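You operate a simulated robot arm through the tools that you are given. There is no shell and no other tool. Be economical: measure what you need, move in short steps, check, and stop when the job is done.

Carry out the task below with a simulated two-armed robot. There is one attempt and no reset: what you move stays moved.

JOB
Pick up the tall vase that says "5" from the top of the long teal table with one hand, pass it to the other hand and put it on the right upper shelf under the ribbon bench. Put the folded white paper on the top of the long teal table away on the top of the cart with red cloth. Put the short vase that says "C" from the top of the long teal table on the middle shelf of the pale wood bench and the short vase marked "A" on the top of the pale wood bench. Put the order card marked "C7" from the top of the long teal table on the middle upper shelf under the ribbon bench and the order card labelled "A2" on top of the flat silver box. Take the design card and put it on top of the purple heart box. Fetch the blue bud vase and stand it on top of the purple sponge. Take the sachet that says "mixed" from the top of the cart with red cloth and put it on the top of the steel packing bench. Put the short red carnation on the top of the cart with red cloth away on the top of the long teal table. Put the short yellow chrysanthemum on the top of the side counter away on the top of the long teal table. Do these in any order. Set down upright: tall vase, short vase, blue bud vase.
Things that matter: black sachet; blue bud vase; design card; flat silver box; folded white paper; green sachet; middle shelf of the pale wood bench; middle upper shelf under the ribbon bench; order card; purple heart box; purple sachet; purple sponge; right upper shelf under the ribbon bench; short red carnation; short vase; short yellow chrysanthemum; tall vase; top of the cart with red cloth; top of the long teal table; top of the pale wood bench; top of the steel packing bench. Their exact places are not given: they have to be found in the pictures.

It is judged by the outcome, as a careful person would: the job done as asked, and still so three seconds after it is handed in. It fails if anything else is knocked over, pushed out of place, dropped, spilled or broken. Flat cloth is picked up by pressing the open fingertips on it (5 to 10 N) and closing them slowly along it; thin cloth reads only 2 to 8 mm in the jaws.

ROBOT AND FRAMES
Two 7-joint arms with two-finger parallel grippers on one trunk, on a base that drives. Base frame: it is fixed to the floor where the robot stands at the start and does not move with it; the origin is under the middle of the robot, x ahead of it, y to its left, z up. Units: m, rad, N and s.
The left shoulder is at the start at [0.08, 0.131, 0.947], the right one opposite. With the tool pointing down near the work surface each hand reaches from about 0.38 to 0.84 m from the robot's upright axis, wherever it stands, measured 20 degrees to its own side. Places, roughly: black sachet, green sachet, purple sachet [-4.5, -3.75, 1]; blue bud vase [0.75, -3, 1]; design card [0.5, -1, 1]; flat silver box (8x8x4 cm) [0.7, 1, 0.9]; folded white paper (17x8x4 cm) [0.7, 0.6, 0.9]; middle shelf of the pale wood bench [0.5, -1.5, 0.5]; middle upper shelf under the ribbon bench [-2.4, 3.3, 0.4]; order card [0.75, 1.25, 1]; purple heart box (17x15x5 cm) [0.8, -1.6, 0.9]; purple sponge (7x5x5 cm) [-2.7, -5.8, 0.9]; right upper shelf under the ribbon bench [-1.7, 3.3, 0.4]; short red carnation (7x7x20 cm) [-4.8, -4.2, 1.1]; short vase [0.5, 1.25, 1]; short yellow chrysanthemum (7x7x20 cm) [-5.5, -5.1, 1]; tall vase [0.75, 0.25, 1]; top of the cart with red cloth [-4.7, -4, 0.9]; top of the long teal table [0.6, 0.7, 0.9]; top of the pale wood bench [0.7, -1.5, 0.9]; top of the steel packing bench [-1.9, -6.2, 0.8]. Payload 1.57 kg a hand.
Tool frame (each hand has its own): the origin (TCP) lies between the finger pads and is the grasp point; the fingertips stand 0.03 m ahead of it; z points along the fingers, y is the line along which they close. Largest opening 0.11 m; finger width 0.024, thickness 0.012; the body of the gripper, 0.048 by 0.112 m, starts 0.078 m behind the TCP.
Orientation is that of the tool frame in the base frame, as a unit quaternion [w, x, y, z]. With the fingers straight down and closing along the base's y, the tool's x points along the base's -x, its y along +y and its z along -z.

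CONTROLS
- The arms move only by the tool drive_tool. It takes "left_moves", "right_moves" or both (then of equal length, played together; a hand with none holds still); each is a list that holds one entry, the list of rows, each a list of 7 numbers: the shift along the tool's x, y, z in units of 20 mm (1.0 is 20 mm), then the turn, a rotation vector about the tool's x, y, z in units of 4 degrees (1.0 is 4 degrees), then the finger opening in m, from 0 to 0.11. In form: [[[tx, ty, tz, wx, wy, wz, grip], ...]]. A call has 1 to 20 rows; each row shifts and turns the commanded pose from where the row before left it, along the tool's axes as they then stand. A call with a number of a shift or a turn outside -1 to 1 is refused whole. Rows are played at 5 a second. More than 0.05 m and 0.15 rad between two rows, or a gripper value outside its range, and nothing of the call is played. Where a pose cannot be reached the arm comes as near as it can. A force on the tool above 40 N (or 10 N above the force at the start of the call, whichever is more), or a blocked arm, ends the call early, and 0.2 s more pass. Each finger travels about 0.108 m/s and halts on what it meets, pressing with about 27 N; the grip force reading is that of the motor and also rises with nothing between the fingers. The clock runs only during rows and for 0.2 s after the last one: add rows that do not move to give the fingers time. It gives the time, the measured TCP pose, the force on the tool (base axes), the opening and the grip force at its end, in the units of the frame above (readings bear some noise), with the torque about the TCP (base axes, N m) and any sound that the robot's microphone picked up.
- Cameras (640 x 400 px; columns grow to the right, rows downward): "scene" is now at [-0.0522, -0.0175, 1.4226]; the picture's right is [-0.21, -0.98, 0.00], its down [-0.54, 0.11, -0.84] and it looks along [0.82, -0.17, -0.55] (base axes); focal length 214 px, centre (320, 200). "left" rides on the left gripper at [0.07, -0.016, -0.141] in its tool frame; the picture's right is [0.23, 0.97, 0.00], its down [-0.86, 0.20, -0.48] and it looks along [-0.47, 0.11, 0.88] (tool axes); focal length 222 px, centre (320, 200). "right" rides on the right gripper at [0.07, 0.016, -0.141] in its tool frame; the picture's right is [-0.23, 0.97, 0.00], its down [-0.86, -0.20, -0.48] and it looks along [-0.47, -0.11, 0.88] (tool axes); focal length 222 px, centre (320, 200).
- get_image(camera): a new picture of that camera. No time passes.
- drive_base(legs): drives the robot by 1 to 6 legs, each [ahead, left, turn to the left] in m, m and rad, along the robot's own axes; the way and the turn of a leg run together, so that a leg with both is an arc; at most 1.5 m and 3.142 rad a leg. The arms and the cameras ride along, it lands a little off, and it stops where it bumps. It gives what a move gives.
- aim_head(pan, tilt): turns the head with the scene camera to pan (to the left, within 1.902 rad either way) and tilt (down, from -0.506 to 1.204), counted from straight ahead of the robot. It gives what a move gives.
- point_at(camera, pixels): for up to 12 pixels [column, row] of the newest picture of that camera ("zoom" is the newest enlarged one), the place [x, y, z] in the base frame of the surface seen there, good to about 0.002 m. No time passes.
- inspect(camera, box): a new picture of the part [left, top, right, bottom] of that camera's present view, enlarged. No time passes.
- finish_job(): hands the job in; it is judged then, once.

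Go step by step. Measure first, check grasps and placings, and put right what went wrong. The budget is 371 turns and 342 pictures, counting those below and the enlarged ones. Unless the task says otherwise, let go and move clear before handing in, and close with one line.

The tools are called after "Emit:" as name(argument=value, ...) on one line, values as JSON. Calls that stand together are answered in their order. drive_tool: Moves the arms, as the interface text tells. Its arguments: {"type":"object","properties":{"left_moves":{"type":"array"},"right_moves":{"type":"array"}},"required":[]} The other tools are called the same way: drive_base (legs) drives the base; aim_head (pan, tilt) turns the head that bears the scene camera; get_image (camera) takes a picture; point_at (camera, pixels) gives the place of the surface under pixels of a picture; inspect (camera, box) takes an enlarged picture of a part of a camera's view; finish_job () hands the job in.

At the start:

```text
time: 0.0
left_eef_pos: [0.4199, 0.1067, 1.2008]
left_orientation: [-0.001, -0.001, 1.0, 0.001]
left_wrist_force: [-0.6, -0.1, -0.2]
left_wrist_torque: [0.03, -0.03, -0.02]
left_opening: 0.11
left_finger_force: 0.0
right_eef_pos: [0.5189, -0.2519, 1.179]
right_orientation: [0.0, 0.0, 1.0, -0.001]
right_wrist_force: [-0.1, 0.0, -0.1]
right_wrist_torque: [0.0, -0.01, 0.0]
right_opening: 0.1101
right_finger_force: 0.0
robot x, y, heading: [-0.0003, 0.0002, -0.001]
head pan, tilt: [-0.208, 0.581]
```

scene: 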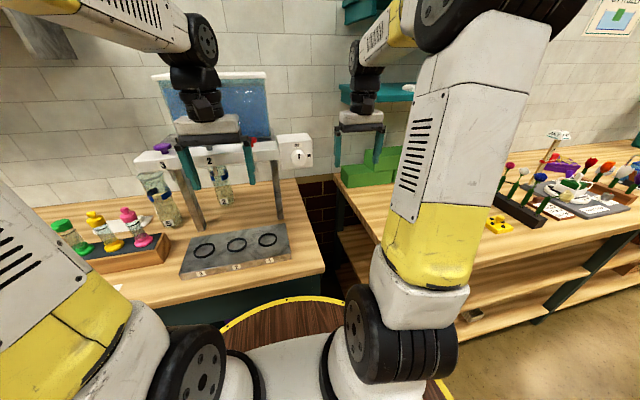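
right: 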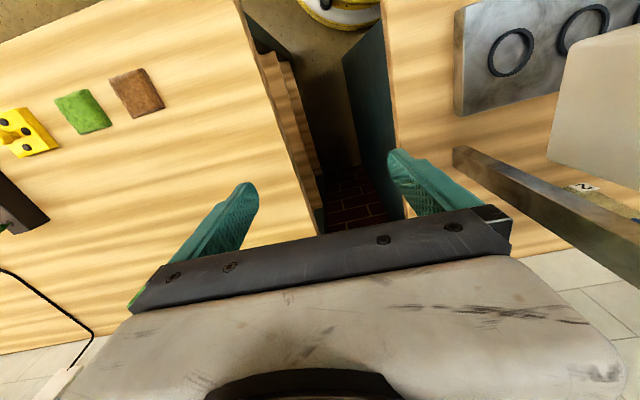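
left: 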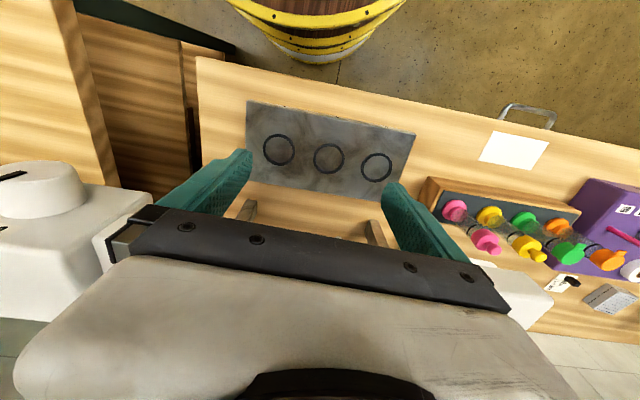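

The start pictures show the teal table to the front-left and the pale wood bench to the right. I'll look left with the head to survey the long teal table.

Emit:
aim_head(pan=0.9, tilt=0.5)

Emit:
get_image(camera="scene")

```text
time: 1.3
left_eef_pos: [0.4205, 0.1065, 1.2016]
left_orientation: [0.0, 0.0, 1.0, 0.0]
left_wrist_force: [-0.8, 0.6, 0.8]
left_wrist_torque: [-0.01, -0.02, -0.01]
left_opening: 0.1103
left_finger_force: 0.1
right_eef_pos: [0.5201, -0.2528, 1.1798]
right_orientation: [0.0, 0.0, 1.0, 0.001]
right_wrist_force: [-0.5, 0.4, -0.6]
right_wrist_torque: [-0.01, 0.03, 0.02]
right_opening: 0.11
right_finger_force: 0.0
robot x, y, heading: [-0.0025, 0.0005, 0.003]
head pan, tilt: [0.901, 0.499]
```

```text
338 pictures are left
```

scene: 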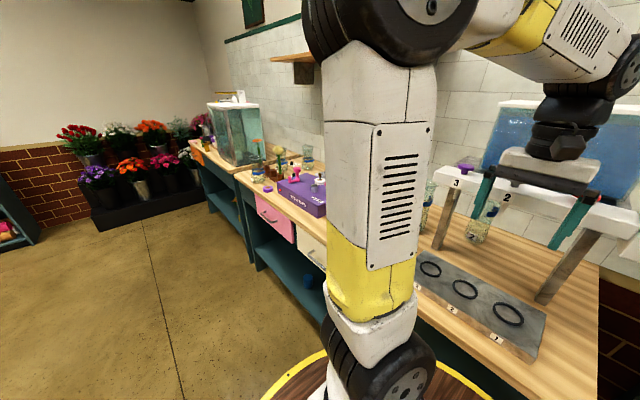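

The left arm hides most of the table. I'll back off and go left for a clear view.

Emit:
drive_base(legs=[[-0.5, 0, 0], [0, 0.9, 0]])

Emit:
aim_head(pan=0.0, tilt=0.45)

Emit:
get_image(camera="scene")

```text
time: 8.7
left_eef_pos: [-0.1041, 1.024, 1.2009]
left_orientation: [0.0, -0.016, 1.0, 0.001]
left_wrist_force: [0.0, 0.1, 1.0]
left_wrist_torque: [-0.03, 0.01, 0.01]
left_opening: 0.1099
left_finger_force: 0.1
right_eef_pos: [0.0071, 0.6687, 1.1784]
right_orientation: [0.0, -0.016, 1.0, 0.0]
right_wrist_force: [-0.1, -0.4, 0.6]
right_wrist_torque: [-0.01, 0.03, -0.01]
right_opening: 0.1101
right_finger_force: 0.0
robot x, y, heading: [-0.5223, 0.9048, 0.035]
head pan, tilt: [0.901, 0.499]
```

```text
time: 9.8
left_eef_pos: [-0.1041, 1.0244, 1.2006]
left_orientation: [0.0, -0.017, 1.0, -0.001]
left_wrist_force: [-0.6, -0.3, 0.7]
left_wrist_torque: [-0.01, -0.03, 0.04]
left_opening: 0.1101
left_finger_force: 0.2
right_eef_pos: [0.0079, 0.6699, 1.1786]
right_orientation: [0.0, -0.017, 1.0, 0.0]
right_wrist_force: [0.5, 0.8, -0.8]
right_wrist_torque: [-0.01, -0.02, -0.01]
right_opening: 0.1101
right_finger_force: 0.0
robot x, y, heading: [-0.5206, 0.9058, 0.035]
head pan, tilt: [0.0, 0.45]
```

```text
337 pictures are left
```

scene: 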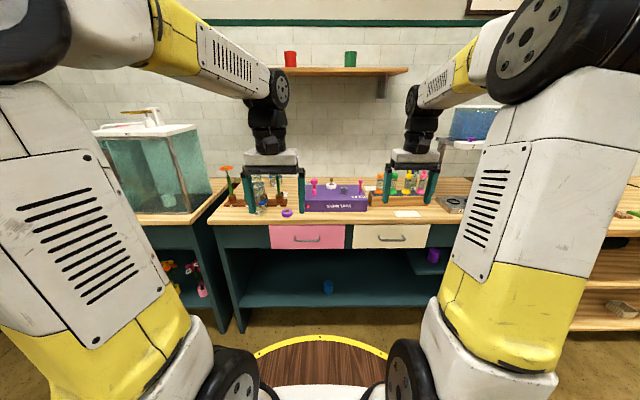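

The table sits at rows 180–240; I'll enlarge it.

Emit:
inspect(camera="scene", box=[200, 140, 330, 225])

Emit:
inspect(camera="scene", box=[360, 130, 490, 225])

```text
4.71 times, centred on (265, 182) of scene
```

zoom: 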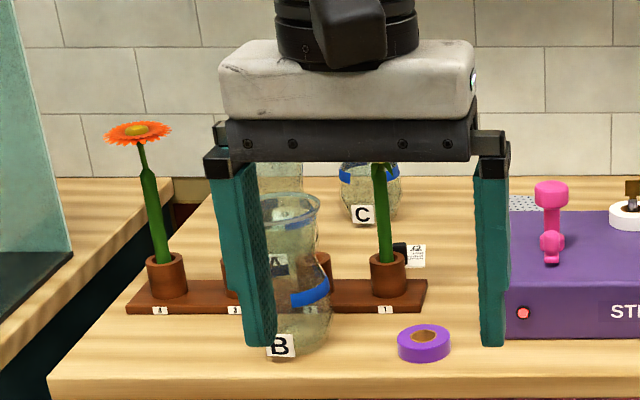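

```text
4.21 times, centred on (425, 178) of scene
```

zoom: 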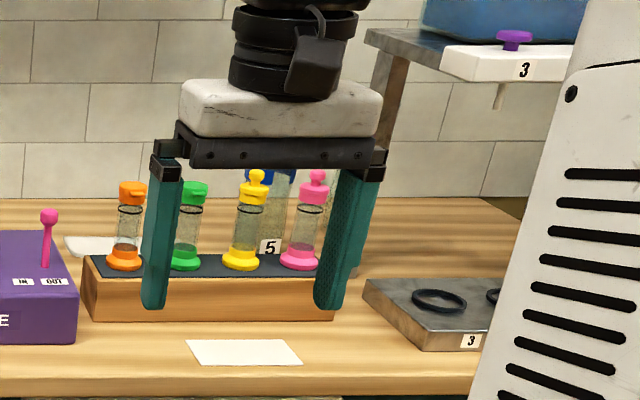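

The vases C, A, B at the left end and tall vase 5 behind the vial rack are partly hidden by the hands. I'll raise both hands by 0.2 m.

Emit:
drive_tool(left_moves=[[[0, 0, -1, 0, 0, 0, 0.11], [0, 0, -1, 0, 0, 0, 0.11], [0, 0, -1, 0, 0, 0, 0.11], [0, 0, -1, 0, 0, 0, 0.11], [0, 0, -1, 0, 0, 0, 0.11], [0, 0, -1, 0, 0, 0, 0.11], [0, 0, -1, 0, 0, 0, 0.11], [0, 0, -1, 0, 0, 0, 0.11], [0, 0, -1, 0, 0, 0, 0.11], [0, 0, -1, 0, 0, 0, 0.11]]], right_moves=[[[0, 0, -1, 0, 0, 0, 0.11], [0, 0, -1, 0, 0, 0, 0.11], [0, 0, -1, 0, 0, 0, 0.11], [0, 0, -1, 0, 0, 0, 0.11], [0, 0, -1, 0, 0, 0, 0.11], [0, 0, -1, 0, 0, 0, 0.11], [0, 0, -1, 0, 0, 0, 0.11], [0, 0, -1, 0, 0, 0, 0.11], [0, 0, -1, 0, 0, 0, 0.11], [0, 0, -1, 0, 0, 0, 0.11]]])

Emit:
get_image(camera="scene")

Emit:
inspect(camera="scene", box=[200, 140, 340, 225])

Emit:
point_at(camera="zoom", pixels=[[10, 10]])

```text
time: 12.1
left_eef_pos: [-0.1042, 1.0253, 1.402]
left_orientation: [0.0, -0.016, 1.0, 0.0]
left_wrist_force: [0.1, -0.1, 0.3]
left_wrist_torque: [-0.02, -0.03, -0.01]
left_opening: 0.1098
left_finger_force: 0.0
right_eef_pos: [0.0084, 0.6694, 1.3785]
right_orientation: [0.001, -0.017, 1.0, 0.0]
right_wrist_force: [-0.1, 0.0, -0.7]
right_wrist_torque: [0.0, -0.05, 0.04]
right_opening: 0.1101
right_finger_force: 0.0
robot x, y, heading: [-0.5178, 0.9072, 0.032]
head pan, tilt: [0.0, 0.45]
```

```text
334 pictures are left
```

scene: 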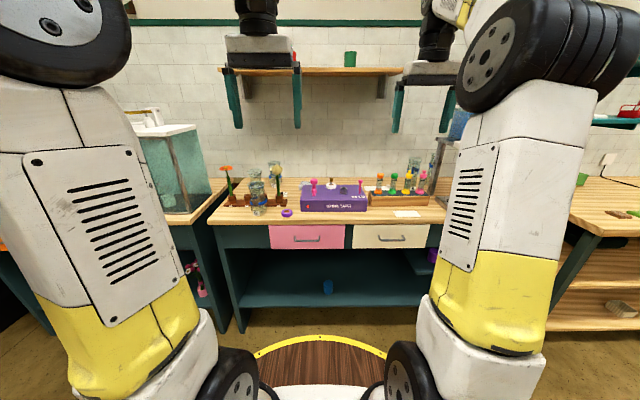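

```text
4.57 times, centred on (270, 182) of scene
```

zoom: 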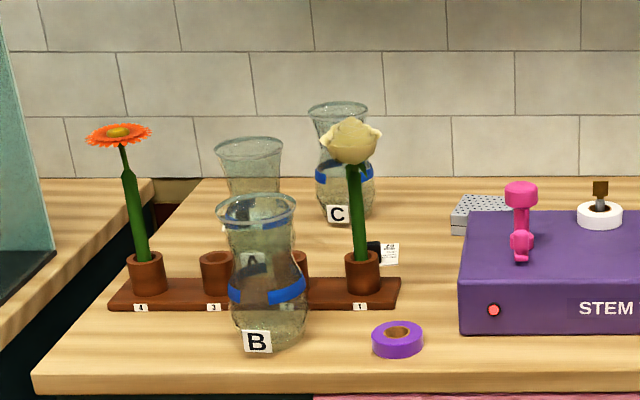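

```text
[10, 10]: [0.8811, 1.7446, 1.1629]
```

Vase B is in front, A behind it, C at the back, a card stands at (390,252), silver box at (480,212). I'll measure these and look at the right half.

Emit:
point_at(camera="zoom", pixels=[[337, 214], [250, 146], [262, 215], [255, 340], [389, 252], [470, 235], [485, 205], [355, 290], [150, 285], [400, 345], [340, 110], [520, 290]])

Emit:
inspect(camera="scene", box=[320, 130, 460, 225])

Emit:
point_at(camera="zoom", pixels=[[405, 375], [320, 60], [240, 255]])

```text
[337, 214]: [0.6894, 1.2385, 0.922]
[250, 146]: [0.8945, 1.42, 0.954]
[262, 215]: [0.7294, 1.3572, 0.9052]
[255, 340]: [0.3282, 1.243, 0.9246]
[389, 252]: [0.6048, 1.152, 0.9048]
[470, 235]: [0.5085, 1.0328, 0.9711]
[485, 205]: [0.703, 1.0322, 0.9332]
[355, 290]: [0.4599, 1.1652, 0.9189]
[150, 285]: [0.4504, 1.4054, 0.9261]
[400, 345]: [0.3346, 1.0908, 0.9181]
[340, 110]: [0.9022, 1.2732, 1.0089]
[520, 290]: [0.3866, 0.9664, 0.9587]
```

```text
4.21 times, centred on (390, 178) of scene
```

zoom: 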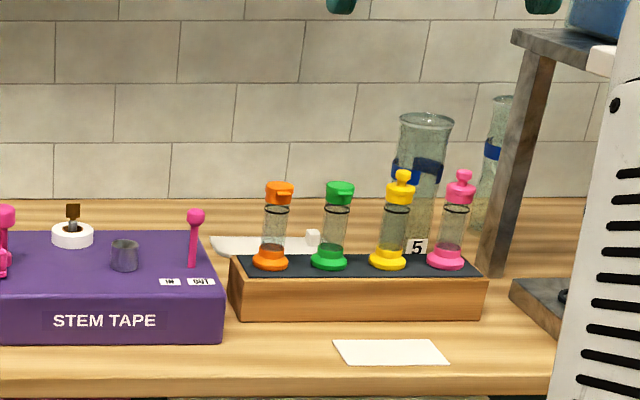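

```text
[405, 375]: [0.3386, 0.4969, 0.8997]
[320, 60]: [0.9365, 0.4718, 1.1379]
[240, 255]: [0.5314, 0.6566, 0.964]
```

Table top is at z≈0.89, vase 5 stands behind the vial rack. I'll drive closer to the left part of the table and look down.

Emit:
drive_base(legs=[[0, 0.25, -0.032], [0.45, 0, 0]])

Emit:
aim_head(pan=0.0, tilt=0.7)

Emit:
get_image(camera="scene")

Emit:
get_image(camera="left")

Emit:
get_image(camera="right")

```text
time: 16.3
left_eef_pos: [0.3619, 1.258, 1.4016]
left_orientation: [-0.001, 0.004, 1.0, 0.0]
left_wrist_force: [-0.5, -0.1, 0.7]
left_wrist_torque: [0.04, -0.02, -0.01]
left_opening: 0.1101
left_finger_force: 0.1
right_eef_pos: [0.4584, 0.8995, 1.3779]
right_orientation: [0.0, 0.003, 1.0, 0.001]
right_wrist_force: [0.9, -0.9, -0.1]
right_wrist_torque: [-0.01, 0.0, 0.01]
right_opening: 0.1102
right_finger_force: 0.1
robot x, y, heading: [-0.0613, 1.1541, -0.001]
head pan, tilt: [0.0, 0.45]
```

```text
time: 17.0
left_eef_pos: [0.3612, 1.2585, 1.4012]
left_orientation: [0.0, 0.003, 1.0, 0.0]
left_wrist_force: [-0.8, -0.8, 0.1]
left_wrist_torque: [-0.03, 0.0, 0.0]
left_opening: 0.1103
left_finger_force: 0.1
right_eef_pos: [0.4603, 0.8989, 1.378]
right_orientation: [0.0, 0.003, 1.0, 0.0]
right_wrist_force: [-0.1, -0.4, -0.6]
right_wrist_torque: [0.0, -0.01, 0.03]
right_opening: 0.11
right_finger_force: 0.1
robot x, y, heading: [-0.0569, 1.1549, -0.007]
head pan, tilt: [0.0, 0.7]
```

```text
331 pictures are left
```

scene: 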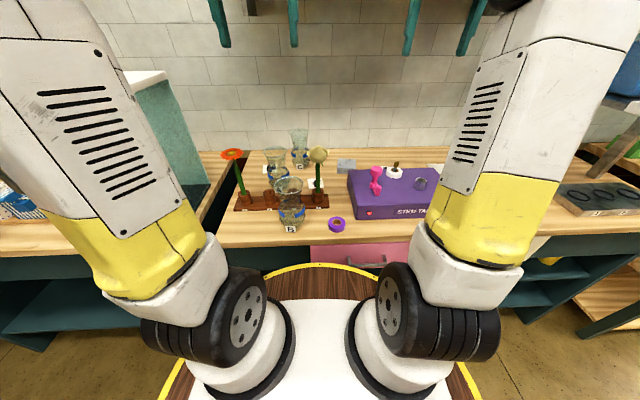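

```text
330 pictures are left
```

left: 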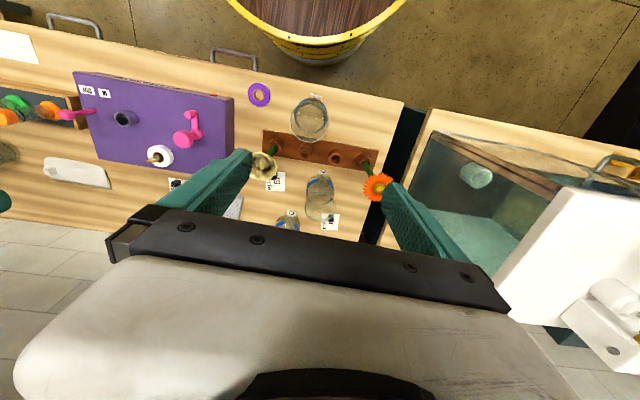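

```text
329 pictures are left
```

right: 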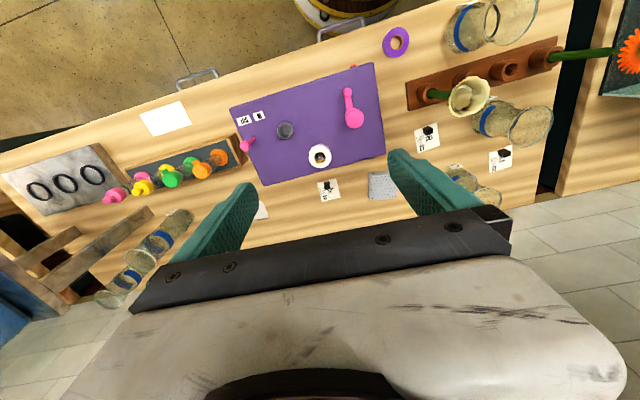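

In the right hand's view three order cards lie at (329,190), (427,138), (501,159); I'll enlarge and measure them.

Emit:
inspect(camera="right", box=[300, 110, 420, 215])

Emit:
inspect(camera="right", box=[405, 70, 560, 215])

Emit:
inspect(camera="left", box=[230, 80, 420, 240])

Emit:
inspect(camera="scene", box=[220, 120, 440, 240])

```text
3.81 times, centred on (360, 162) of right
```

zoom: 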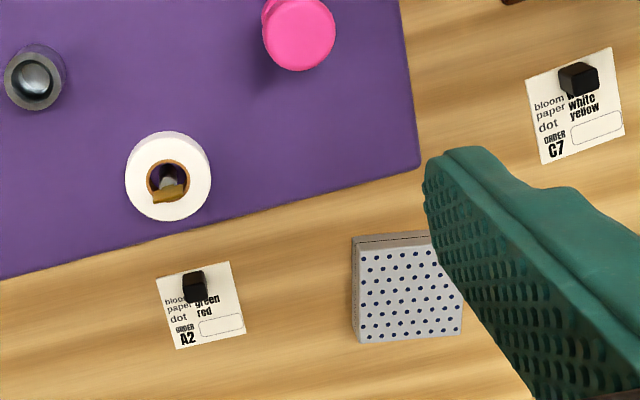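

```text
2.76 times, centred on (482, 142) of right
```

zoom: 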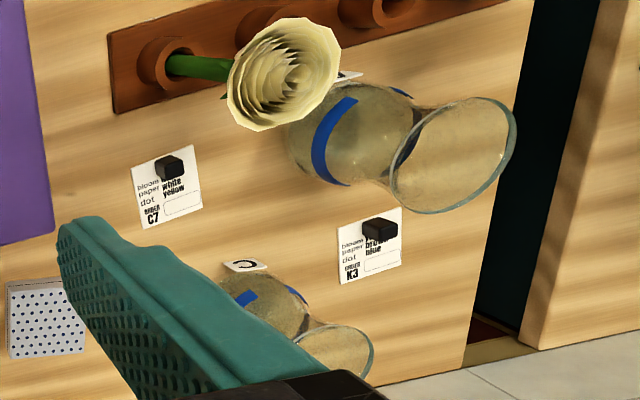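

```text
2.50 times, centred on (325, 160) of left
```

zoom: 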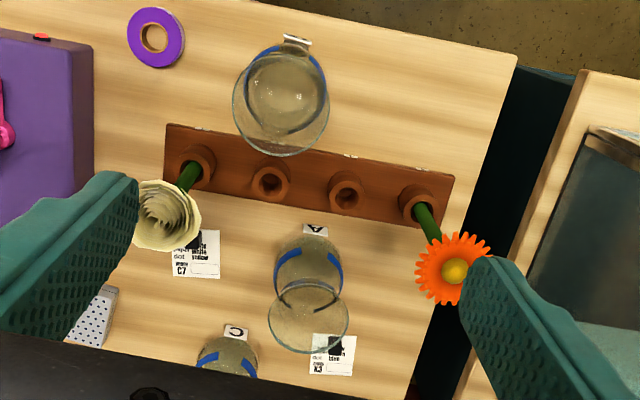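

```text
2.91 times, centred on (330, 180) of scene
```

zoom: 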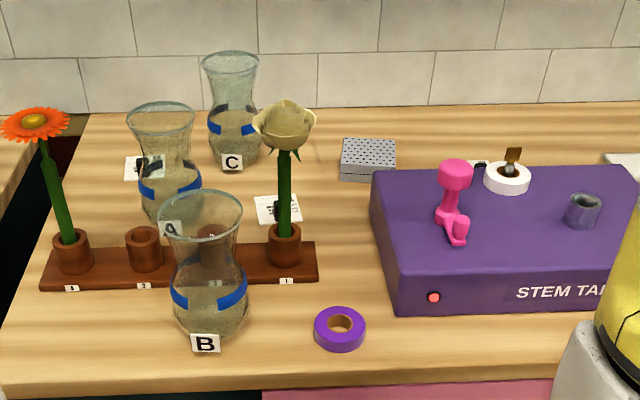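

Cards lie flat with a black knob: A2 by the purple stem box, C7 next to stem 1. I'll measure the knobs, box and vases.

Emit:
point_at(camera="right", pixels=[[327, 184], [326, 186], [428, 130], [333, 198], [432, 146], [370, 175], [372, 195], [395, 196], [322, 185], [331, 183]])

Emit:
point_at(camera="zoom", pixels=[[170, 230], [165, 250], [233, 162], [208, 130], [262, 130], [140, 188], [204, 190], [160, 105], [230, 58], [280, 212], [480, 165], [285, 130]])

```text
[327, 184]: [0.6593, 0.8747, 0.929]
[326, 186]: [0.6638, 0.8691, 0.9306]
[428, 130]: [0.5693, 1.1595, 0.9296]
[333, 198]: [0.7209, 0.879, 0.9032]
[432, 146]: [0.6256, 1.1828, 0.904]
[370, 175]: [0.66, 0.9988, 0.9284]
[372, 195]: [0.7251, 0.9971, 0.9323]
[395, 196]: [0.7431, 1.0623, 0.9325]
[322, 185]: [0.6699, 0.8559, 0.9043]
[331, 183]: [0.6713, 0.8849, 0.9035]
```

```text
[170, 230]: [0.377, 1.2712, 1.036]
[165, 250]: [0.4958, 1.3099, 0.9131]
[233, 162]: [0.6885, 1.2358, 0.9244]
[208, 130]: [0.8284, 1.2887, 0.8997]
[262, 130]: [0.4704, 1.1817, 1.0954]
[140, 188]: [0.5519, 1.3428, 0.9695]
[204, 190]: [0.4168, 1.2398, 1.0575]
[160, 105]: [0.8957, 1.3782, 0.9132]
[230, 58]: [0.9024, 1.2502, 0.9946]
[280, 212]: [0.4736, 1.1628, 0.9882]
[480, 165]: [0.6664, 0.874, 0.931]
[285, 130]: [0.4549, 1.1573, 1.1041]
```

Table top is z 0.903, knob tops 0.930. I'll check clearance of the stem box edge and tape roll beside card A2.

Emit:
inspect(camera="right", box=[300, 140, 360, 210])

Emit:
point_at(camera="zoom", pixels=[[320, 70], [310, 130], [250, 120], [270, 175], [300, 240], [280, 260], [300, 255], [350, 245], [250, 300], [180, 185], [360, 150]])

```text
5.71 times, centred on (330, 175) of right
```

zoom: 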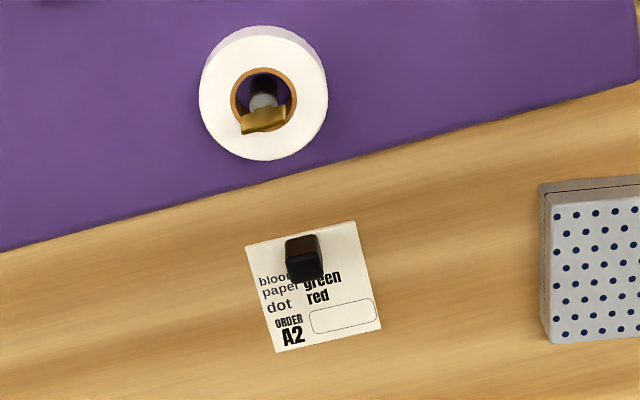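

```text
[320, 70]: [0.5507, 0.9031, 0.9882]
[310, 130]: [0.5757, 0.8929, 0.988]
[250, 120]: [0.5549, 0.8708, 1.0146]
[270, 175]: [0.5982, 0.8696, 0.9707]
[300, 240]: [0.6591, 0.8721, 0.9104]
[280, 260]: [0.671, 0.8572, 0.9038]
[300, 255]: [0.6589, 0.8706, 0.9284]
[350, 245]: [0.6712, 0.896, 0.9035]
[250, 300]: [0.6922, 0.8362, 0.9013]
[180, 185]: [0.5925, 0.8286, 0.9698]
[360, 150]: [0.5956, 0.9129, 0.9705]
```

Knob A2 is centred at about (0.665, 0.872), clear of the stem box edge at x≈0.605. Moving the right hand above it.

Emit:
drive_tool(right_moves=[[[-0.603, -0.08, 0.965, 0, 0, 0, 0.06], [-0.603, -0.08, 0.965, 0, 0, 0, 0.06], [-0.603, -0.08, 0.965, 0, 0, 0, 0.06], [-0.603, -0.08, 0.965, 0, 0, 0, 0.06], [-0.603, -0.08, 0.965, 0, 0, 0, 0.06], [-0.603, -0.08, 0.965, 0, 0, 0, 0.06], [-0.603, -0.08, 0.965, 0, 0, 0, 0.06], [-0.603, -0.08, 0.965, 0, 0, 0, 0.06], [-0.603, -0.08, 0.965, 0, 0, 0, 0.06], [-0.603, -0.08, 0.965, 0, 0, 0, 0.06], [-0.603, -0.08, 0.965, 0, 0, 0, 0.06], [-0.603, -0.08, 0.965, 0, 0, 0, 0.06], [-0.603, -0.08, 0.965, 0, 0, 0, 0.06], [-0.603, -0.08, 0.965, 0, 0, 0, 0.06], [-0.603, -0.08, 0.965, 0, 0, 0, 0.06], [-0.603, -0.08, 0.965, 0, 0, 0, 0.06], [-0.603, -0.08, 0.965, 0, 0, 0, 0.06], [0, 0, 0, 0, 0, 0, 0.06]]])

Emit:
get_image(camera="right")

```text
time: 20.8
left_eef_pos: [0.3606, 1.2585, 1.4021]
left_orientation: [0.0, 0.004, 1.0, 0.0]
left_wrist_force: [0.2, 0.2, 0.1]
left_wrist_torque: [0.02, 0.02, -0.01]
left_opening: 0.1098
left_finger_force: 0.1
right_eef_pos: [0.6642, 0.8711, 1.0491]
right_orientation: [0.0, 0.003, 1.0, 0.0]
right_wrist_force: [-0.5, -1.0, 0.1]
right_wrist_torque: [-0.02, 0.01, -0.03]
right_opening: 0.06
right_finger_force: 0.1
robot x, y, heading: [-0.0617, 1.155, -0.002]
head pan, tilt: [0.0, 0.7]
```

```text
323 pictures are left
```

right: 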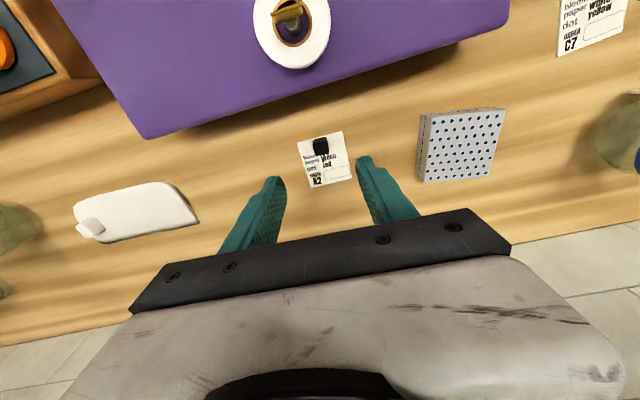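

The knob at (320,146) lies between the fingers. Descending to z≈0.938 and closing.

Emit:
drive_tool(right_moves=[[[0, 0, 1, 0, 0, 0, 0.06], [0, 0, 1, 0, 0, 0, 0.06], [0, 0, 1, 0, 0, 0, 0.06], [0, 0, 1, 0, 0, 0, 0.06], [0, 0, 1, 0, 0, 0, 0.06], [0, 0, 0.55, 0, 0, 0, 0.06], [0, 0, 0, 0, 0, 0, 0.06], [0, 0, 0, 0, 0, 0, 0.0], [0, 0, 0, 0, 0, 0, 0.0], [0, 0, 0, 0, 0, 0, 0.0], [0, 0, 0, 0, 0, 0, 0.0]]])

Emit:
get_image(camera="right")

```text
time: 23.2
left_eef_pos: [0.3614, 1.2591, 1.4025]
left_orientation: [0.0, 0.004, 1.0, 0.0]
left_wrist_force: [0.0, -0.5, 0.0]
left_wrist_torque: [-0.01, -0.03, 0.0]
left_opening: 0.1099
left_finger_force: 0.1
right_eef_pos: [0.6668, 0.8691, 0.9401]
right_orientation: [0.0, 0.004, 1.0, 0.0]
right_wrist_force: [-0.9, 0.5, -0.3]
right_wrist_torque: [-0.02, 0.01, 0.02]
right_opening: 0.0166
right_finger_force: 26.4
robot x, y, heading: [-0.0583, 1.1558, -0.008]
head pan, tilt: [0.0, 0.7]
```

```text
322 pictures are left
```

right: 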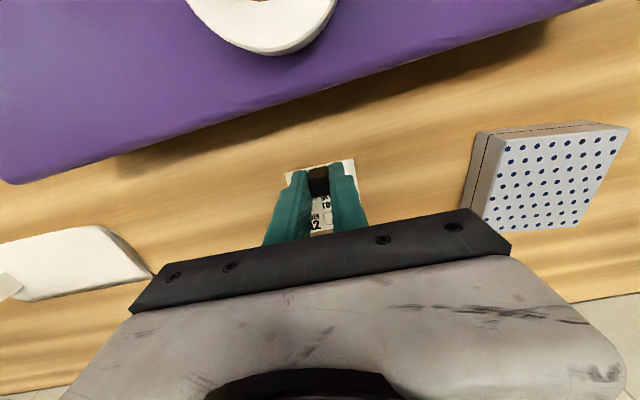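

Gripped the knob (16.6 mm). Measuring the silver box's top and card corners.

Emit:
point_at(camera="right", pixels=[[507, 143], [618, 132], [576, 222], [494, 220], [292, 176], [352, 164], [560, 175]])

```text
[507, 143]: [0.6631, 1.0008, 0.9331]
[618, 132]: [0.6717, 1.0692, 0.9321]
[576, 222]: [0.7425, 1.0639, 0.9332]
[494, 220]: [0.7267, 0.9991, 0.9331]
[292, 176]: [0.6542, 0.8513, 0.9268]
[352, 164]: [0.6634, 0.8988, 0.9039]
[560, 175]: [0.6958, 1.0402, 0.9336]
```

Box centre is about (0.702, 1.034). Lift, shift over, lower to z≈0.970 and release.

Emit:
drive_tool(right_moves=[[[0, 0, -1, 0, 0, 0, 0], [0, 0, -1, 0, 0, 0, 0], [0, 0, -1, 0, 0, 0, 0], [0, 0, -1, 0, 0, 0, 0], [-0.1, 0.9, 0, 0, 0, 0, 0], [-0.1, 0.9, 0, 0, 0, 0, 0], [-0.1, 0.9, 0, 0, 0, 0, 0], [-0.1, 0.9, 0, 0, 0, 0, 0], [-0.1, 0.9, 0, 0, 0, 0, 0], [-0.1, 0.9, 0, 0, 0, 0, 0], [-0.1, 0.9, 0, 0, 0, 0, 0], [-0.1, 0.9, 0, 0, 0, 0, 0], [-0.1, 0.9, 0, 0, 0, 0, 0], [0, 0, 0, 0, 0, 0, 0]]])

Emit:
get_image(camera="right")

```text
time: 26.2
left_eef_pos: [0.3612, 1.258, 1.402]
left_orientation: [0.0, 0.003, 1.0, 0.0]
left_wrist_force: [0.1, 0.0, 0.1]
left_wrist_torque: [-0.02, -0.01, 0.05]
left_opening: 0.1098
left_finger_force: 0.0
right_eef_pos: [0.6858, 1.0299, 1.0206]
right_orientation: [0.001, 0.003, 1.0, -0.001]
right_wrist_force: [-0.7, -0.1, 0.2]
right_wrist_torque: [0.04, -0.03, 0.01]
right_opening: 0.0169
right_finger_force: 26.8
robot x, y, heading: [-0.0571, 1.1534, -0.006]
head pan, tilt: [0.0, 0.7]
```

```text
321 pictures are left
```

right: 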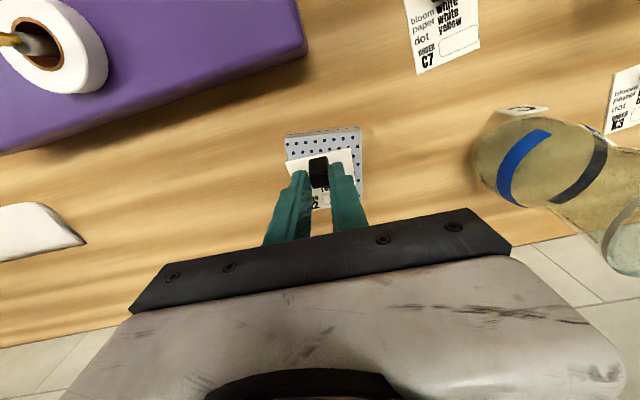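

Card is over the box. Lowering 51 mm, releasing, and retreating up.

Emit:
drive_tool(right_moves=[[[0, 0.15, 0.8, 0, 0, 0, 0], [0, 0.05, 0.8, 0, 0, 0, 0], [0, 0, 0.7, 0, 0, 0, 0], [0, 0, 0.22, 0, 0, 0, 0], [0, 0, 0, 0, 0, 0, 0], [0, 0, 0, 0, 0, 0, 0.03], [0, 0, 0, 0, 0, 0, 0.05], [0, 0, -1, 0, 0, 0, 0.05], [0, 0, -1, 0, 0, 0, 0.06], [0, 0, -1, 0, 0, 0, 0.06], [0, 0, -1, 0, 0, 0, 0.06], [0, 0, -1, 0, 0, 0, 0.06]]])

Emit:
get_image(camera="right")

```text
time: 28.8
left_eef_pos: [0.3594, 1.2582, 1.4014]
left_orientation: [0.0, 0.002, 1.0, 0.0]
left_wrist_force: [0.4, -0.4, 0.2]
left_wrist_torque: [0.02, 0.01, 0.04]
left_opening: 0.1101
left_finger_force: 0.1
right_eef_pos: [0.6847, 1.0358, 1.0672]
right_orientation: [0.001, 0.003, 1.0, 0.0]
right_wrist_force: [0.4, 0.5, -0.4]
right_wrist_torque: [-0.01, -0.01, 0.03]
right_opening: 0.06
right_finger_force: 0.0
robot x, y, heading: [-0.0594, 1.1544, -0.007]
head pan, tilt: [0.0, 0.7]
```

```text
320 pictures are left
```

right: 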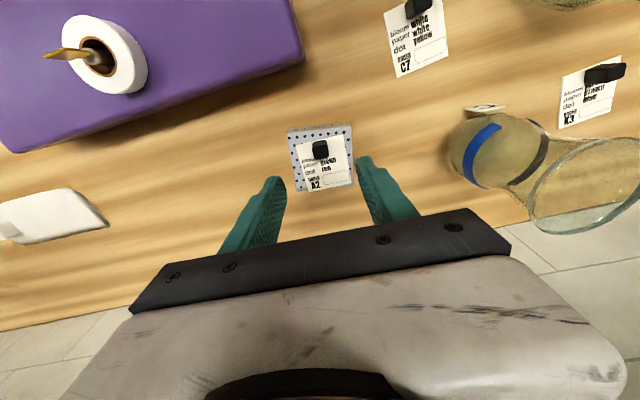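

Card A2 rests on the silver box. Before planning the handover I'll look at the ribbon bench shelves: lift and retract the right hand, then back off and turn.

Emit:
drive_tool(right_moves=[[[0, 0, -1, 0, 0, 0, 0.11], [0, 0, -1, 0, 0, 0, 0.11], [0, 0, -1, 0, 0, 0, 0.11], [0, 0, -1, 0, 0, 0, 0.11], [0.7, -0.45, -0.9, 0, 0, 0, 0.11], [0.7, -0.45, -0.9, 0, 0, 0, 0.11], [0.7, -0.45, -0.9, 0, 0, 0, 0.11], [0.7, -0.45, -0.9, 0, 0, 0, 0.11], [0.7, -0.45, -0.9, 0, 0, 0, 0.11], [0.7, -0.45, -0.9, 0, 0, 0, 0.11], [0.7, -0.45, -0.9, 0, 0, 0, 0.11], [0.7, -0.45, -0.9, 0, 0, 0, 0.11], [0.7, -0.45, -0.9, 0, 0, 0, 0.11], [0.7, -0.45, -0.9, 0, 0, 0, 0.11], [0.7, -0.45, -0.9, 0, 0, 0, 0.11], [0.7, -0.45, -0.9, 0, 0, 0, 0.11], [0.7, -0.45, 0, 0, 0, 0, 0.11], [0.7, -0.45, 0, 0, 0, 0, 0.11], [0.7, -0.45, 0, 0, 0, 0, 0.11]]])

Emit:
drive_base(legs=[[-0.7, 0, 0], [0, 0, 1.57]])

Emit:
aim_head(pan=0.4, tilt=0.35)

Emit:
get_image(camera="scene")

```text
time: 32.8
left_eef_pos: [0.361, 1.2589, 1.4012]
left_orientation: [0.0, 0.002, 1.0, 0.0]
left_wrist_force: [-0.1, -0.3, -0.1]
left_wrist_torque: [-0.01, 0.0, -0.02]
left_opening: 0.11
left_finger_force: 0.1
right_eef_pos: [0.4745, 0.9024, 1.3631]
right_orientation: [0.0, 0.003, 1.0, 0.0]
right_wrist_force: [-0.5, 0.2, -0.1]
right_wrist_torque: [0.01, -0.02, 0.0]
right_opening: 0.11
right_finger_force: 0.0
robot x, y, heading: [-0.0585, 1.1549, -0.001]
head pan, tilt: [0.0, 0.7]
```

```text
time: 40.6
left_eef_pos: [-0.8814, 1.5713, 1.4025]
left_orientation: [0.001, 0.718, -0.696, 0.0]
left_wrist_force: [-0.2, 0.1, 0.1]
left_wrist_torque: [0.0, -0.01, 0.01]
left_opening: 0.1099
left_finger_force: 0.1
right_eef_pos: [-0.529, 1.6978, 1.3623]
right_orientation: [0.0, 0.718, -0.696, 0.0]
right_wrist_force: [0.7, 1.0, -0.4]
right_wrist_torque: [-0.01, 0.03, 0.01]
right_opening: 0.11
right_finger_force: 0.0
robot x, y, heading: [-0.7593, 1.1569, 1.596]
head pan, tilt: [0.0, 0.7]
```

```text
time: 41.4
left_eef_pos: [-0.8812, 1.5708, 1.4025]
left_orientation: [0.001, 0.717, -0.697, 0.0]
left_wrist_force: [1.3, 0.7, -0.7]
left_wrist_torque: [0.01, -0.01, 0.0]
left_opening: 0.11
left_finger_force: 0.1
right_eef_pos: [-0.5301, 1.6974, 1.3621]
right_orientation: [-0.001, 0.718, -0.697, 0.0]
right_wrist_force: [0.3, 0.2, 0.2]
right_wrist_torque: [0.03, -0.01, 0.03]
right_opening: 0.11
right_finger_force: 0.0
robot x, y, heading: [-0.7598, 1.1563, 1.6]
head pan, tilt: [0.4, 0.351]
```

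```text
319 pictures are left
```

scene: 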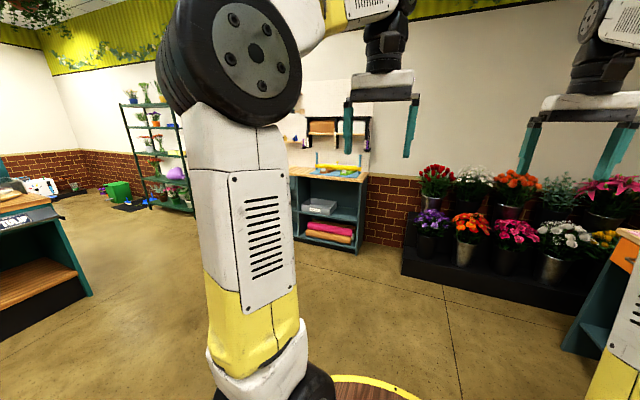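

The ribbon bench is at (330,205) with shelves below. I'll drive in front of it.

Emit:
drive_base(legs=[[0, 1.3, 0], [0.8, 0, -0.03]])

Emit:
aim_head(pan=0.0, tilt=0.6)

Emit:
get_image(camera="scene")

```text
time: 51.7
left_eef_pos: [-2.0841, 2.3553, 1.4026]
left_orientation: [0.0, -0.682, 0.731, 0.0]
left_wrist_force: [-0.5, 0.1, 0.7]
left_wrist_torque: [-0.01, 0.02, 0.01]
left_opening: 0.1099
left_finger_force: 0.1
right_eef_pos: [-1.7205, 2.4459, 1.3633]
right_orientation: [-0.001, -0.683, 0.731, -0.001]
right_wrist_force: [-0.3, 0.7, -0.8]
right_wrist_torque: [-0.01, 0.01, -0.02]
right_opening: 0.11
right_finger_force: 0.1
robot x, y, heading: [-2.0052, 1.9298, 1.504]
head pan, tilt: [0.4, 0.351]
```

```text
time: 52.5
left_eef_pos: [-2.0846, 2.354, 1.4025]
left_orientation: [0.0, -0.683, 0.731, 0.0]
left_wrist_force: [-1.0, 0.9, -0.4]
left_wrist_torque: [0.01, -0.02, 0.02]
left_opening: 0.1102
left_finger_force: 0.0
right_eef_pos: [-1.7213, 2.4457, 1.3634]
right_orientation: [0.0, -0.683, 0.73, 0.001]
right_wrist_force: [-0.1, 0.8, 0.4]
right_wrist_torque: [-0.06, -0.01, 0.01]
right_opening: 0.1098
right_finger_force: 0.0
robot x, y, heading: [-2.008, 1.9252, 1.504]
head pan, tilt: [0.0, 0.6]
```

```text
318 pictures are left
```

scene: 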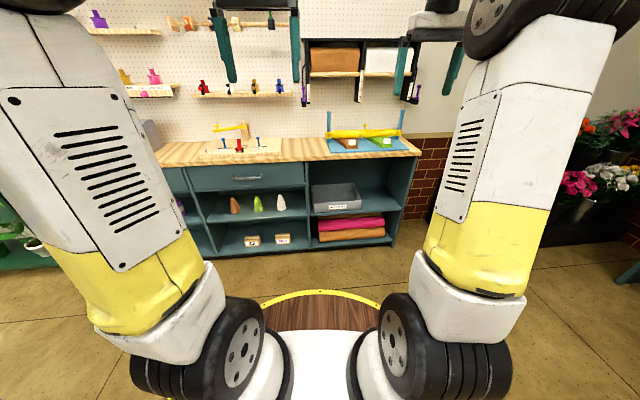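

Emit:
inspect(camera="scene", box=[180, 130, 430, 265])

Emit:
point_at(camera="zoom", pixels=[[180, 80], [180, 170], [180, 225], [280, 215], [330, 205], [540, 180], [540, 192], [460, 70], [440, 150], [430, 195], [530, 205], [450, 290]])

```text
2.56 times, centred on (305, 198) of scene
```

zoom: 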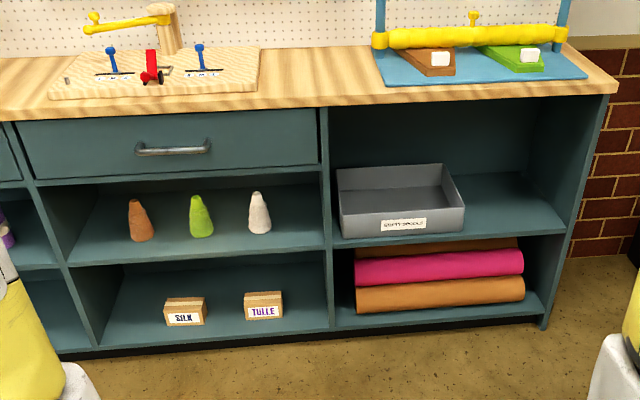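

```text
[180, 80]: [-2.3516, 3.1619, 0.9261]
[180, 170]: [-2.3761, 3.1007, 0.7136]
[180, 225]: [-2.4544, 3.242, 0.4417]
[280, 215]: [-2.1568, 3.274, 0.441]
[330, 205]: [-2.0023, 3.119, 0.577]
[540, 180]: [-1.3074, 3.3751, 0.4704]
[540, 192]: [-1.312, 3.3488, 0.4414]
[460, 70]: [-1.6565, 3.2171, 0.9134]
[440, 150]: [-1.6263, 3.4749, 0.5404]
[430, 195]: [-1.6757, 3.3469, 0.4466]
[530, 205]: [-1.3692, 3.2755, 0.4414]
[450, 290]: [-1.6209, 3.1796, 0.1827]
```

Right compartment has free floor (z 0.441) right of the grey tray, and the middle compartment has room right of the white cone. Measuring the clearances.

Emit:
point_at(camera="zoom", pixels=[[466, 210], [466, 232], [450, 165], [565, 225], [590, 150], [520, 232], [300, 190], [300, 246], [260, 225], [205, 193], [270, 195], [610, 90]])

Emit:
point_at(camera="zoom", pixels=[[300, 236], [300, 242], [500, 238], [310, 160], [310, 172], [320, 195], [460, 100], [480, 96], [550, 92], [490, 170], [230, 238], [230, 222]])

```text
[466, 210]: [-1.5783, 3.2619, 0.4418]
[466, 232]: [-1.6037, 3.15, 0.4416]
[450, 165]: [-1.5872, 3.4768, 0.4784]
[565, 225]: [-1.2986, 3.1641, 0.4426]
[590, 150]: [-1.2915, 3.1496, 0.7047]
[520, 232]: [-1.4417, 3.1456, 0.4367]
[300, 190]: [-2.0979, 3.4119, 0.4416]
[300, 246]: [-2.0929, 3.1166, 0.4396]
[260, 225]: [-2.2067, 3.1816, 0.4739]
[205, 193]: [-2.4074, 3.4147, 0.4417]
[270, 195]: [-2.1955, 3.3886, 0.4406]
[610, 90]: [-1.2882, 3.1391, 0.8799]
```

```text
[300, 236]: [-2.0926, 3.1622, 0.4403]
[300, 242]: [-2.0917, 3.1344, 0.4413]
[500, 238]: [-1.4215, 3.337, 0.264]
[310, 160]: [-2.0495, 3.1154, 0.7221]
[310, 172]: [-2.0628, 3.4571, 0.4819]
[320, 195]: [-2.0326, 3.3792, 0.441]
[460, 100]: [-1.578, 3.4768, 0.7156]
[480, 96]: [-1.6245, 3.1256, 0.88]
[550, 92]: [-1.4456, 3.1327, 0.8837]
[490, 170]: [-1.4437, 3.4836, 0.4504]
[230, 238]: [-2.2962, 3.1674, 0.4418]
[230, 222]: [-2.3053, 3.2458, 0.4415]
```

Measurements taken: card goes near (-2.09, 3.16), vase near (-1.43, 3.27), floor 0.441. Returning to the teal table opposite vase 5.

Emit:
drive_base(legs=[[0, 0, -1.504], [1.45, 0, 0], [0, -1.25, 0]])

Emit:
aim_head(pan=0.0, tilt=0.6)

Emit:
get_image(camera="scene")

```text
time: 69.0
left_eef_pos: [-0.121, 0.8744, 1.403]
left_orientation: [0.0, -0.026, 1.0, -0.001]
left_wrist_force: [-0.4, 0.7, -0.2]
left_wrist_torque: [0.0, 0.01, -0.01]
left_opening: 0.1101
left_finger_force: 0.0
right_eef_pos: [0.013, 0.5248, 1.3622]
right_orientation: [0.0, -0.027, 1.0, 0.001]
right_wrist_force: [-0.2, 0.7, -0.8]
right_wrist_torque: [0.03, -0.02, -0.04]
right_opening: 0.1101
right_finger_force: 0.1
robot x, y, heading: [-0.5369, 0.7458, 0.047]
head pan, tilt: [0.0, 0.6]
```

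```text
time: 69.6
left_eef_pos: [-0.121, 0.8753, 1.4011]
left_orientation: [-0.001, -0.027, 1.0, 0.0]
left_wrist_force: [-0.2, -0.2, 0.2]
left_wrist_torque: [0.01, -0.01, 0.0]
left_opening: 0.11
left_finger_force: 0.0
right_eef_pos: [0.0128, 0.5257, 1.3627]
right_orientation: [-0.001, -0.026, 1.0, 0.0]
right_wrist_force: [0.3, -0.1, 0.5]
right_wrist_torque: [-0.01, -0.01, 0.02]
right_opening: 0.1102
right_finger_force: 0.1
robot x, y, heading: [-0.5326, 0.7483, 0.048]
head pan, tilt: [0.0, 0.6]
```

```text
316 pictures are left
```

scene: 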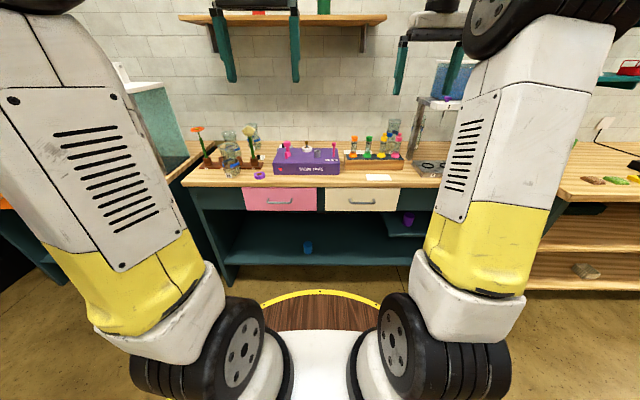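

Now move up to the table.

Emit:
drive_base(legs=[[0, -0.1, -0.047], [0.5, 0, 0]])

Emit:
get_image(camera="right")

Emit:
inspect(camera="scene", box=[290, 90, 460, 220])

```text
time: 73.3
left_eef_pos: [0.3889, 0.7534, 1.402]
left_orientation: [-0.001, -0.001, 1.0, 0.0]
left_wrist_force: [-0.1, -0.5, 0.4]
left_wrist_torque: [-0.03, 0.01, -0.02]
left_opening: 0.1099
left_finger_force: 0.0
right_eef_pos: [0.5044, 0.399, 1.3623]
right_orientation: [0.0, -0.001, 1.0, -0.001]
right_wrist_force: [-0.5, -0.1, -0.5]
right_wrist_torque: [0.03, 0.0, -0.01]
right_opening: 0.1101
right_finger_force: 0.0
robot x, y, heading: [-0.033, 0.6419, 0.004]
head pan, tilt: [0.0, 0.6]
```

```text
315 pictures are left
```

right: 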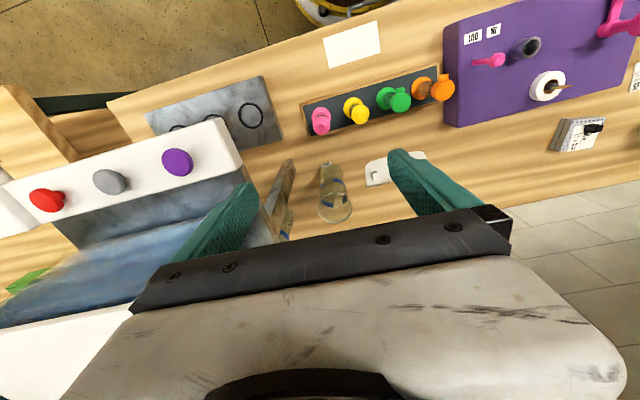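

```text
3.08 times, centred on (375, 155) of scene
```

zoom: 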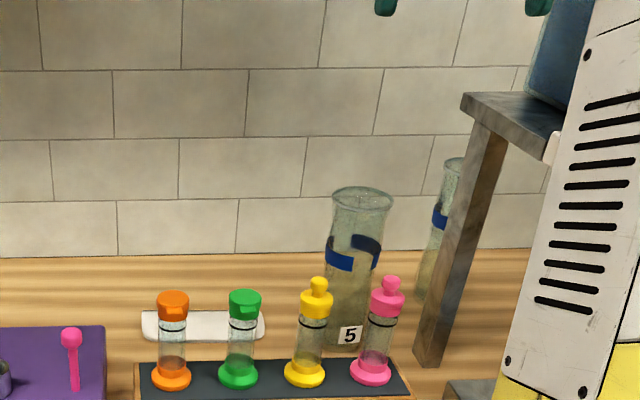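

Emit:
point_at(camera="zoom", pixels=[[350, 335], [340, 262], [375, 255], [331, 248], [440, 215], [485, 100], [425, 355], [490, 150], [200, 330], [260, 335], [390, 285], [405, 380]])

Emit:
inspect(camera="right", box=[230, 90, 440, 230])

Emit:
point_at(camera="zoom", pixels=[[320, 300], [345, 345], [310, 290], [320, 240], [155, 270], [190, 250], [440, 250], [390, 290], [355, 320], [280, 330]])

```text
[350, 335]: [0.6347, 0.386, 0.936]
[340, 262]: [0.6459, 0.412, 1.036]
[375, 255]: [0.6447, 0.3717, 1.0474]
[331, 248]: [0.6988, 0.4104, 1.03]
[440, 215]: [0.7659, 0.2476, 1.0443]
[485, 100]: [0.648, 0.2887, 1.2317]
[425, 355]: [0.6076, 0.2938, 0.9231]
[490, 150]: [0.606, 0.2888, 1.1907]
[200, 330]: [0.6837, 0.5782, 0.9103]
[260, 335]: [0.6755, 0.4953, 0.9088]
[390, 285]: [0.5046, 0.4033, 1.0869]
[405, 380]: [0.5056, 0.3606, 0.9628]
```

```text
2.86 times, centred on (335, 160) of right
```

zoom: 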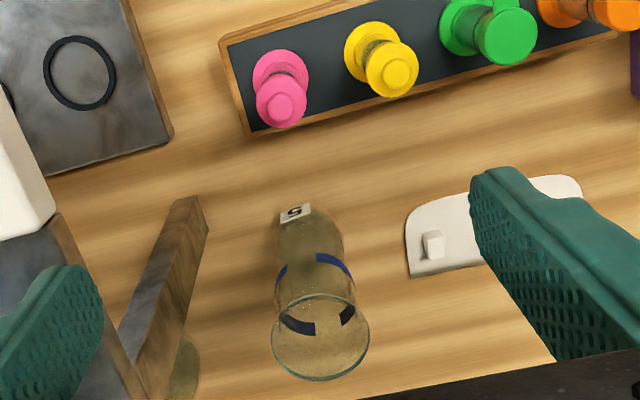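

```text
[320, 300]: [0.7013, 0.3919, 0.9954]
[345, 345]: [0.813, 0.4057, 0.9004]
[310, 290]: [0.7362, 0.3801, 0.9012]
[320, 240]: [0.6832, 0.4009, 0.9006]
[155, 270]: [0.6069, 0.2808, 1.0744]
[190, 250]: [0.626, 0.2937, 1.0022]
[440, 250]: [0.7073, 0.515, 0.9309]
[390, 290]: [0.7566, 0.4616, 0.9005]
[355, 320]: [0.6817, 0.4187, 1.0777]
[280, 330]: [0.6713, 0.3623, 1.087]
```

Vase 5 axis is about (0.677, 0.39), rim near z≈1.11, rack post at y≈0.285 leaves clearance. Moving the right hand above it.

Emit:
drive_tool(right_moves=[[[-0.96, -0.05, 0, 0, 0, 0, 0.1], [-0.96, -0.05, 0, 0, 0, 0, 0.1], [-0.96, -0.05, 0, 0, 0, 0, 0.1], [-0.96, -0.05, 0, 0, 0, 0, 0.1], [-0.96, -0.05, 0, 0, 0, 0, 0.1], [-0.96, -0.05, 0, 0, 0, 0, 0.1], [-0.96, -0.05, 0, 0, 0, 0, 0.1], [-0.96, -0.05, 0, 0, 0, 0, 0.1], [-0.96, -0.05, 0, 0, 0, 0, 0.1], [0, 0, 1, 0, 0, 0, 0.1], [0, 0, 1, 0, 0, 0, 0.1], [0, 0, 1, 0, 0, 0, 0.1], [0, 0, 1, 0, 0, 0, 0.1], [0, 0, 1, 0, 0, 0, 0.1], [0, 0, 1, 0, 0, 0, 0.1], [0, 0, 0, 0, 0, 0, 0.1]]])

Emit:
get_image(camera="right")

Emit:
inspect(camera="scene", box=[320, 50, 520, 220])

```text
time: 76.7
left_eef_pos: [0.3882, 0.7533, 1.402]
left_orientation: [0.0, -0.001, 1.0, 0.0]
left_wrist_force: [-0.2, 0.0, 0.0]
left_wrist_torque: [0.03, -0.01, -0.03]
left_opening: 0.1098
left_finger_force: 0.1
right_eef_pos: [0.5754, 0.3975, 1.2325]
right_orientation: [0.0, -0.001, 1.0, 0.0]
right_wrist_force: [-0.3, -0.7, 0.1]
right_wrist_torque: [0.0, -0.02, 0.0]
right_opening: 0.1002
right_finger_force: 0.0
right hand out of reach, approached as far as the arm can: row 4, 5, 6, 7, 8, 9
robot x, y, heading: [-0.0312, 0.6465, 0.004]
head pan, tilt: [0.0, 0.6]
```

```text
312 pictures are left
```

right: 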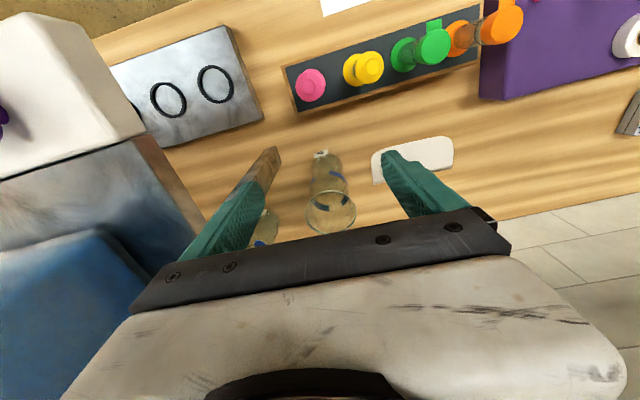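

```text
2.35 times, centred on (420, 135) of scene
```

zoom: 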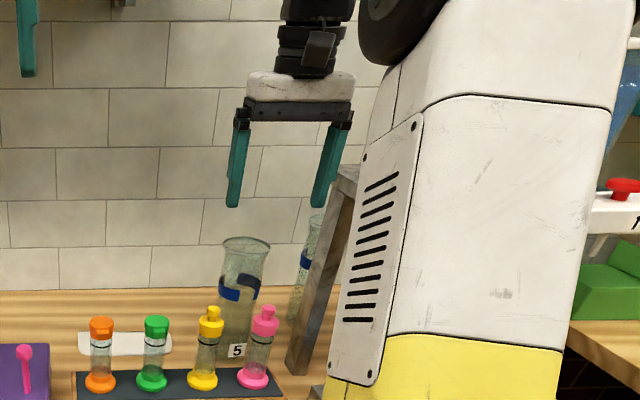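

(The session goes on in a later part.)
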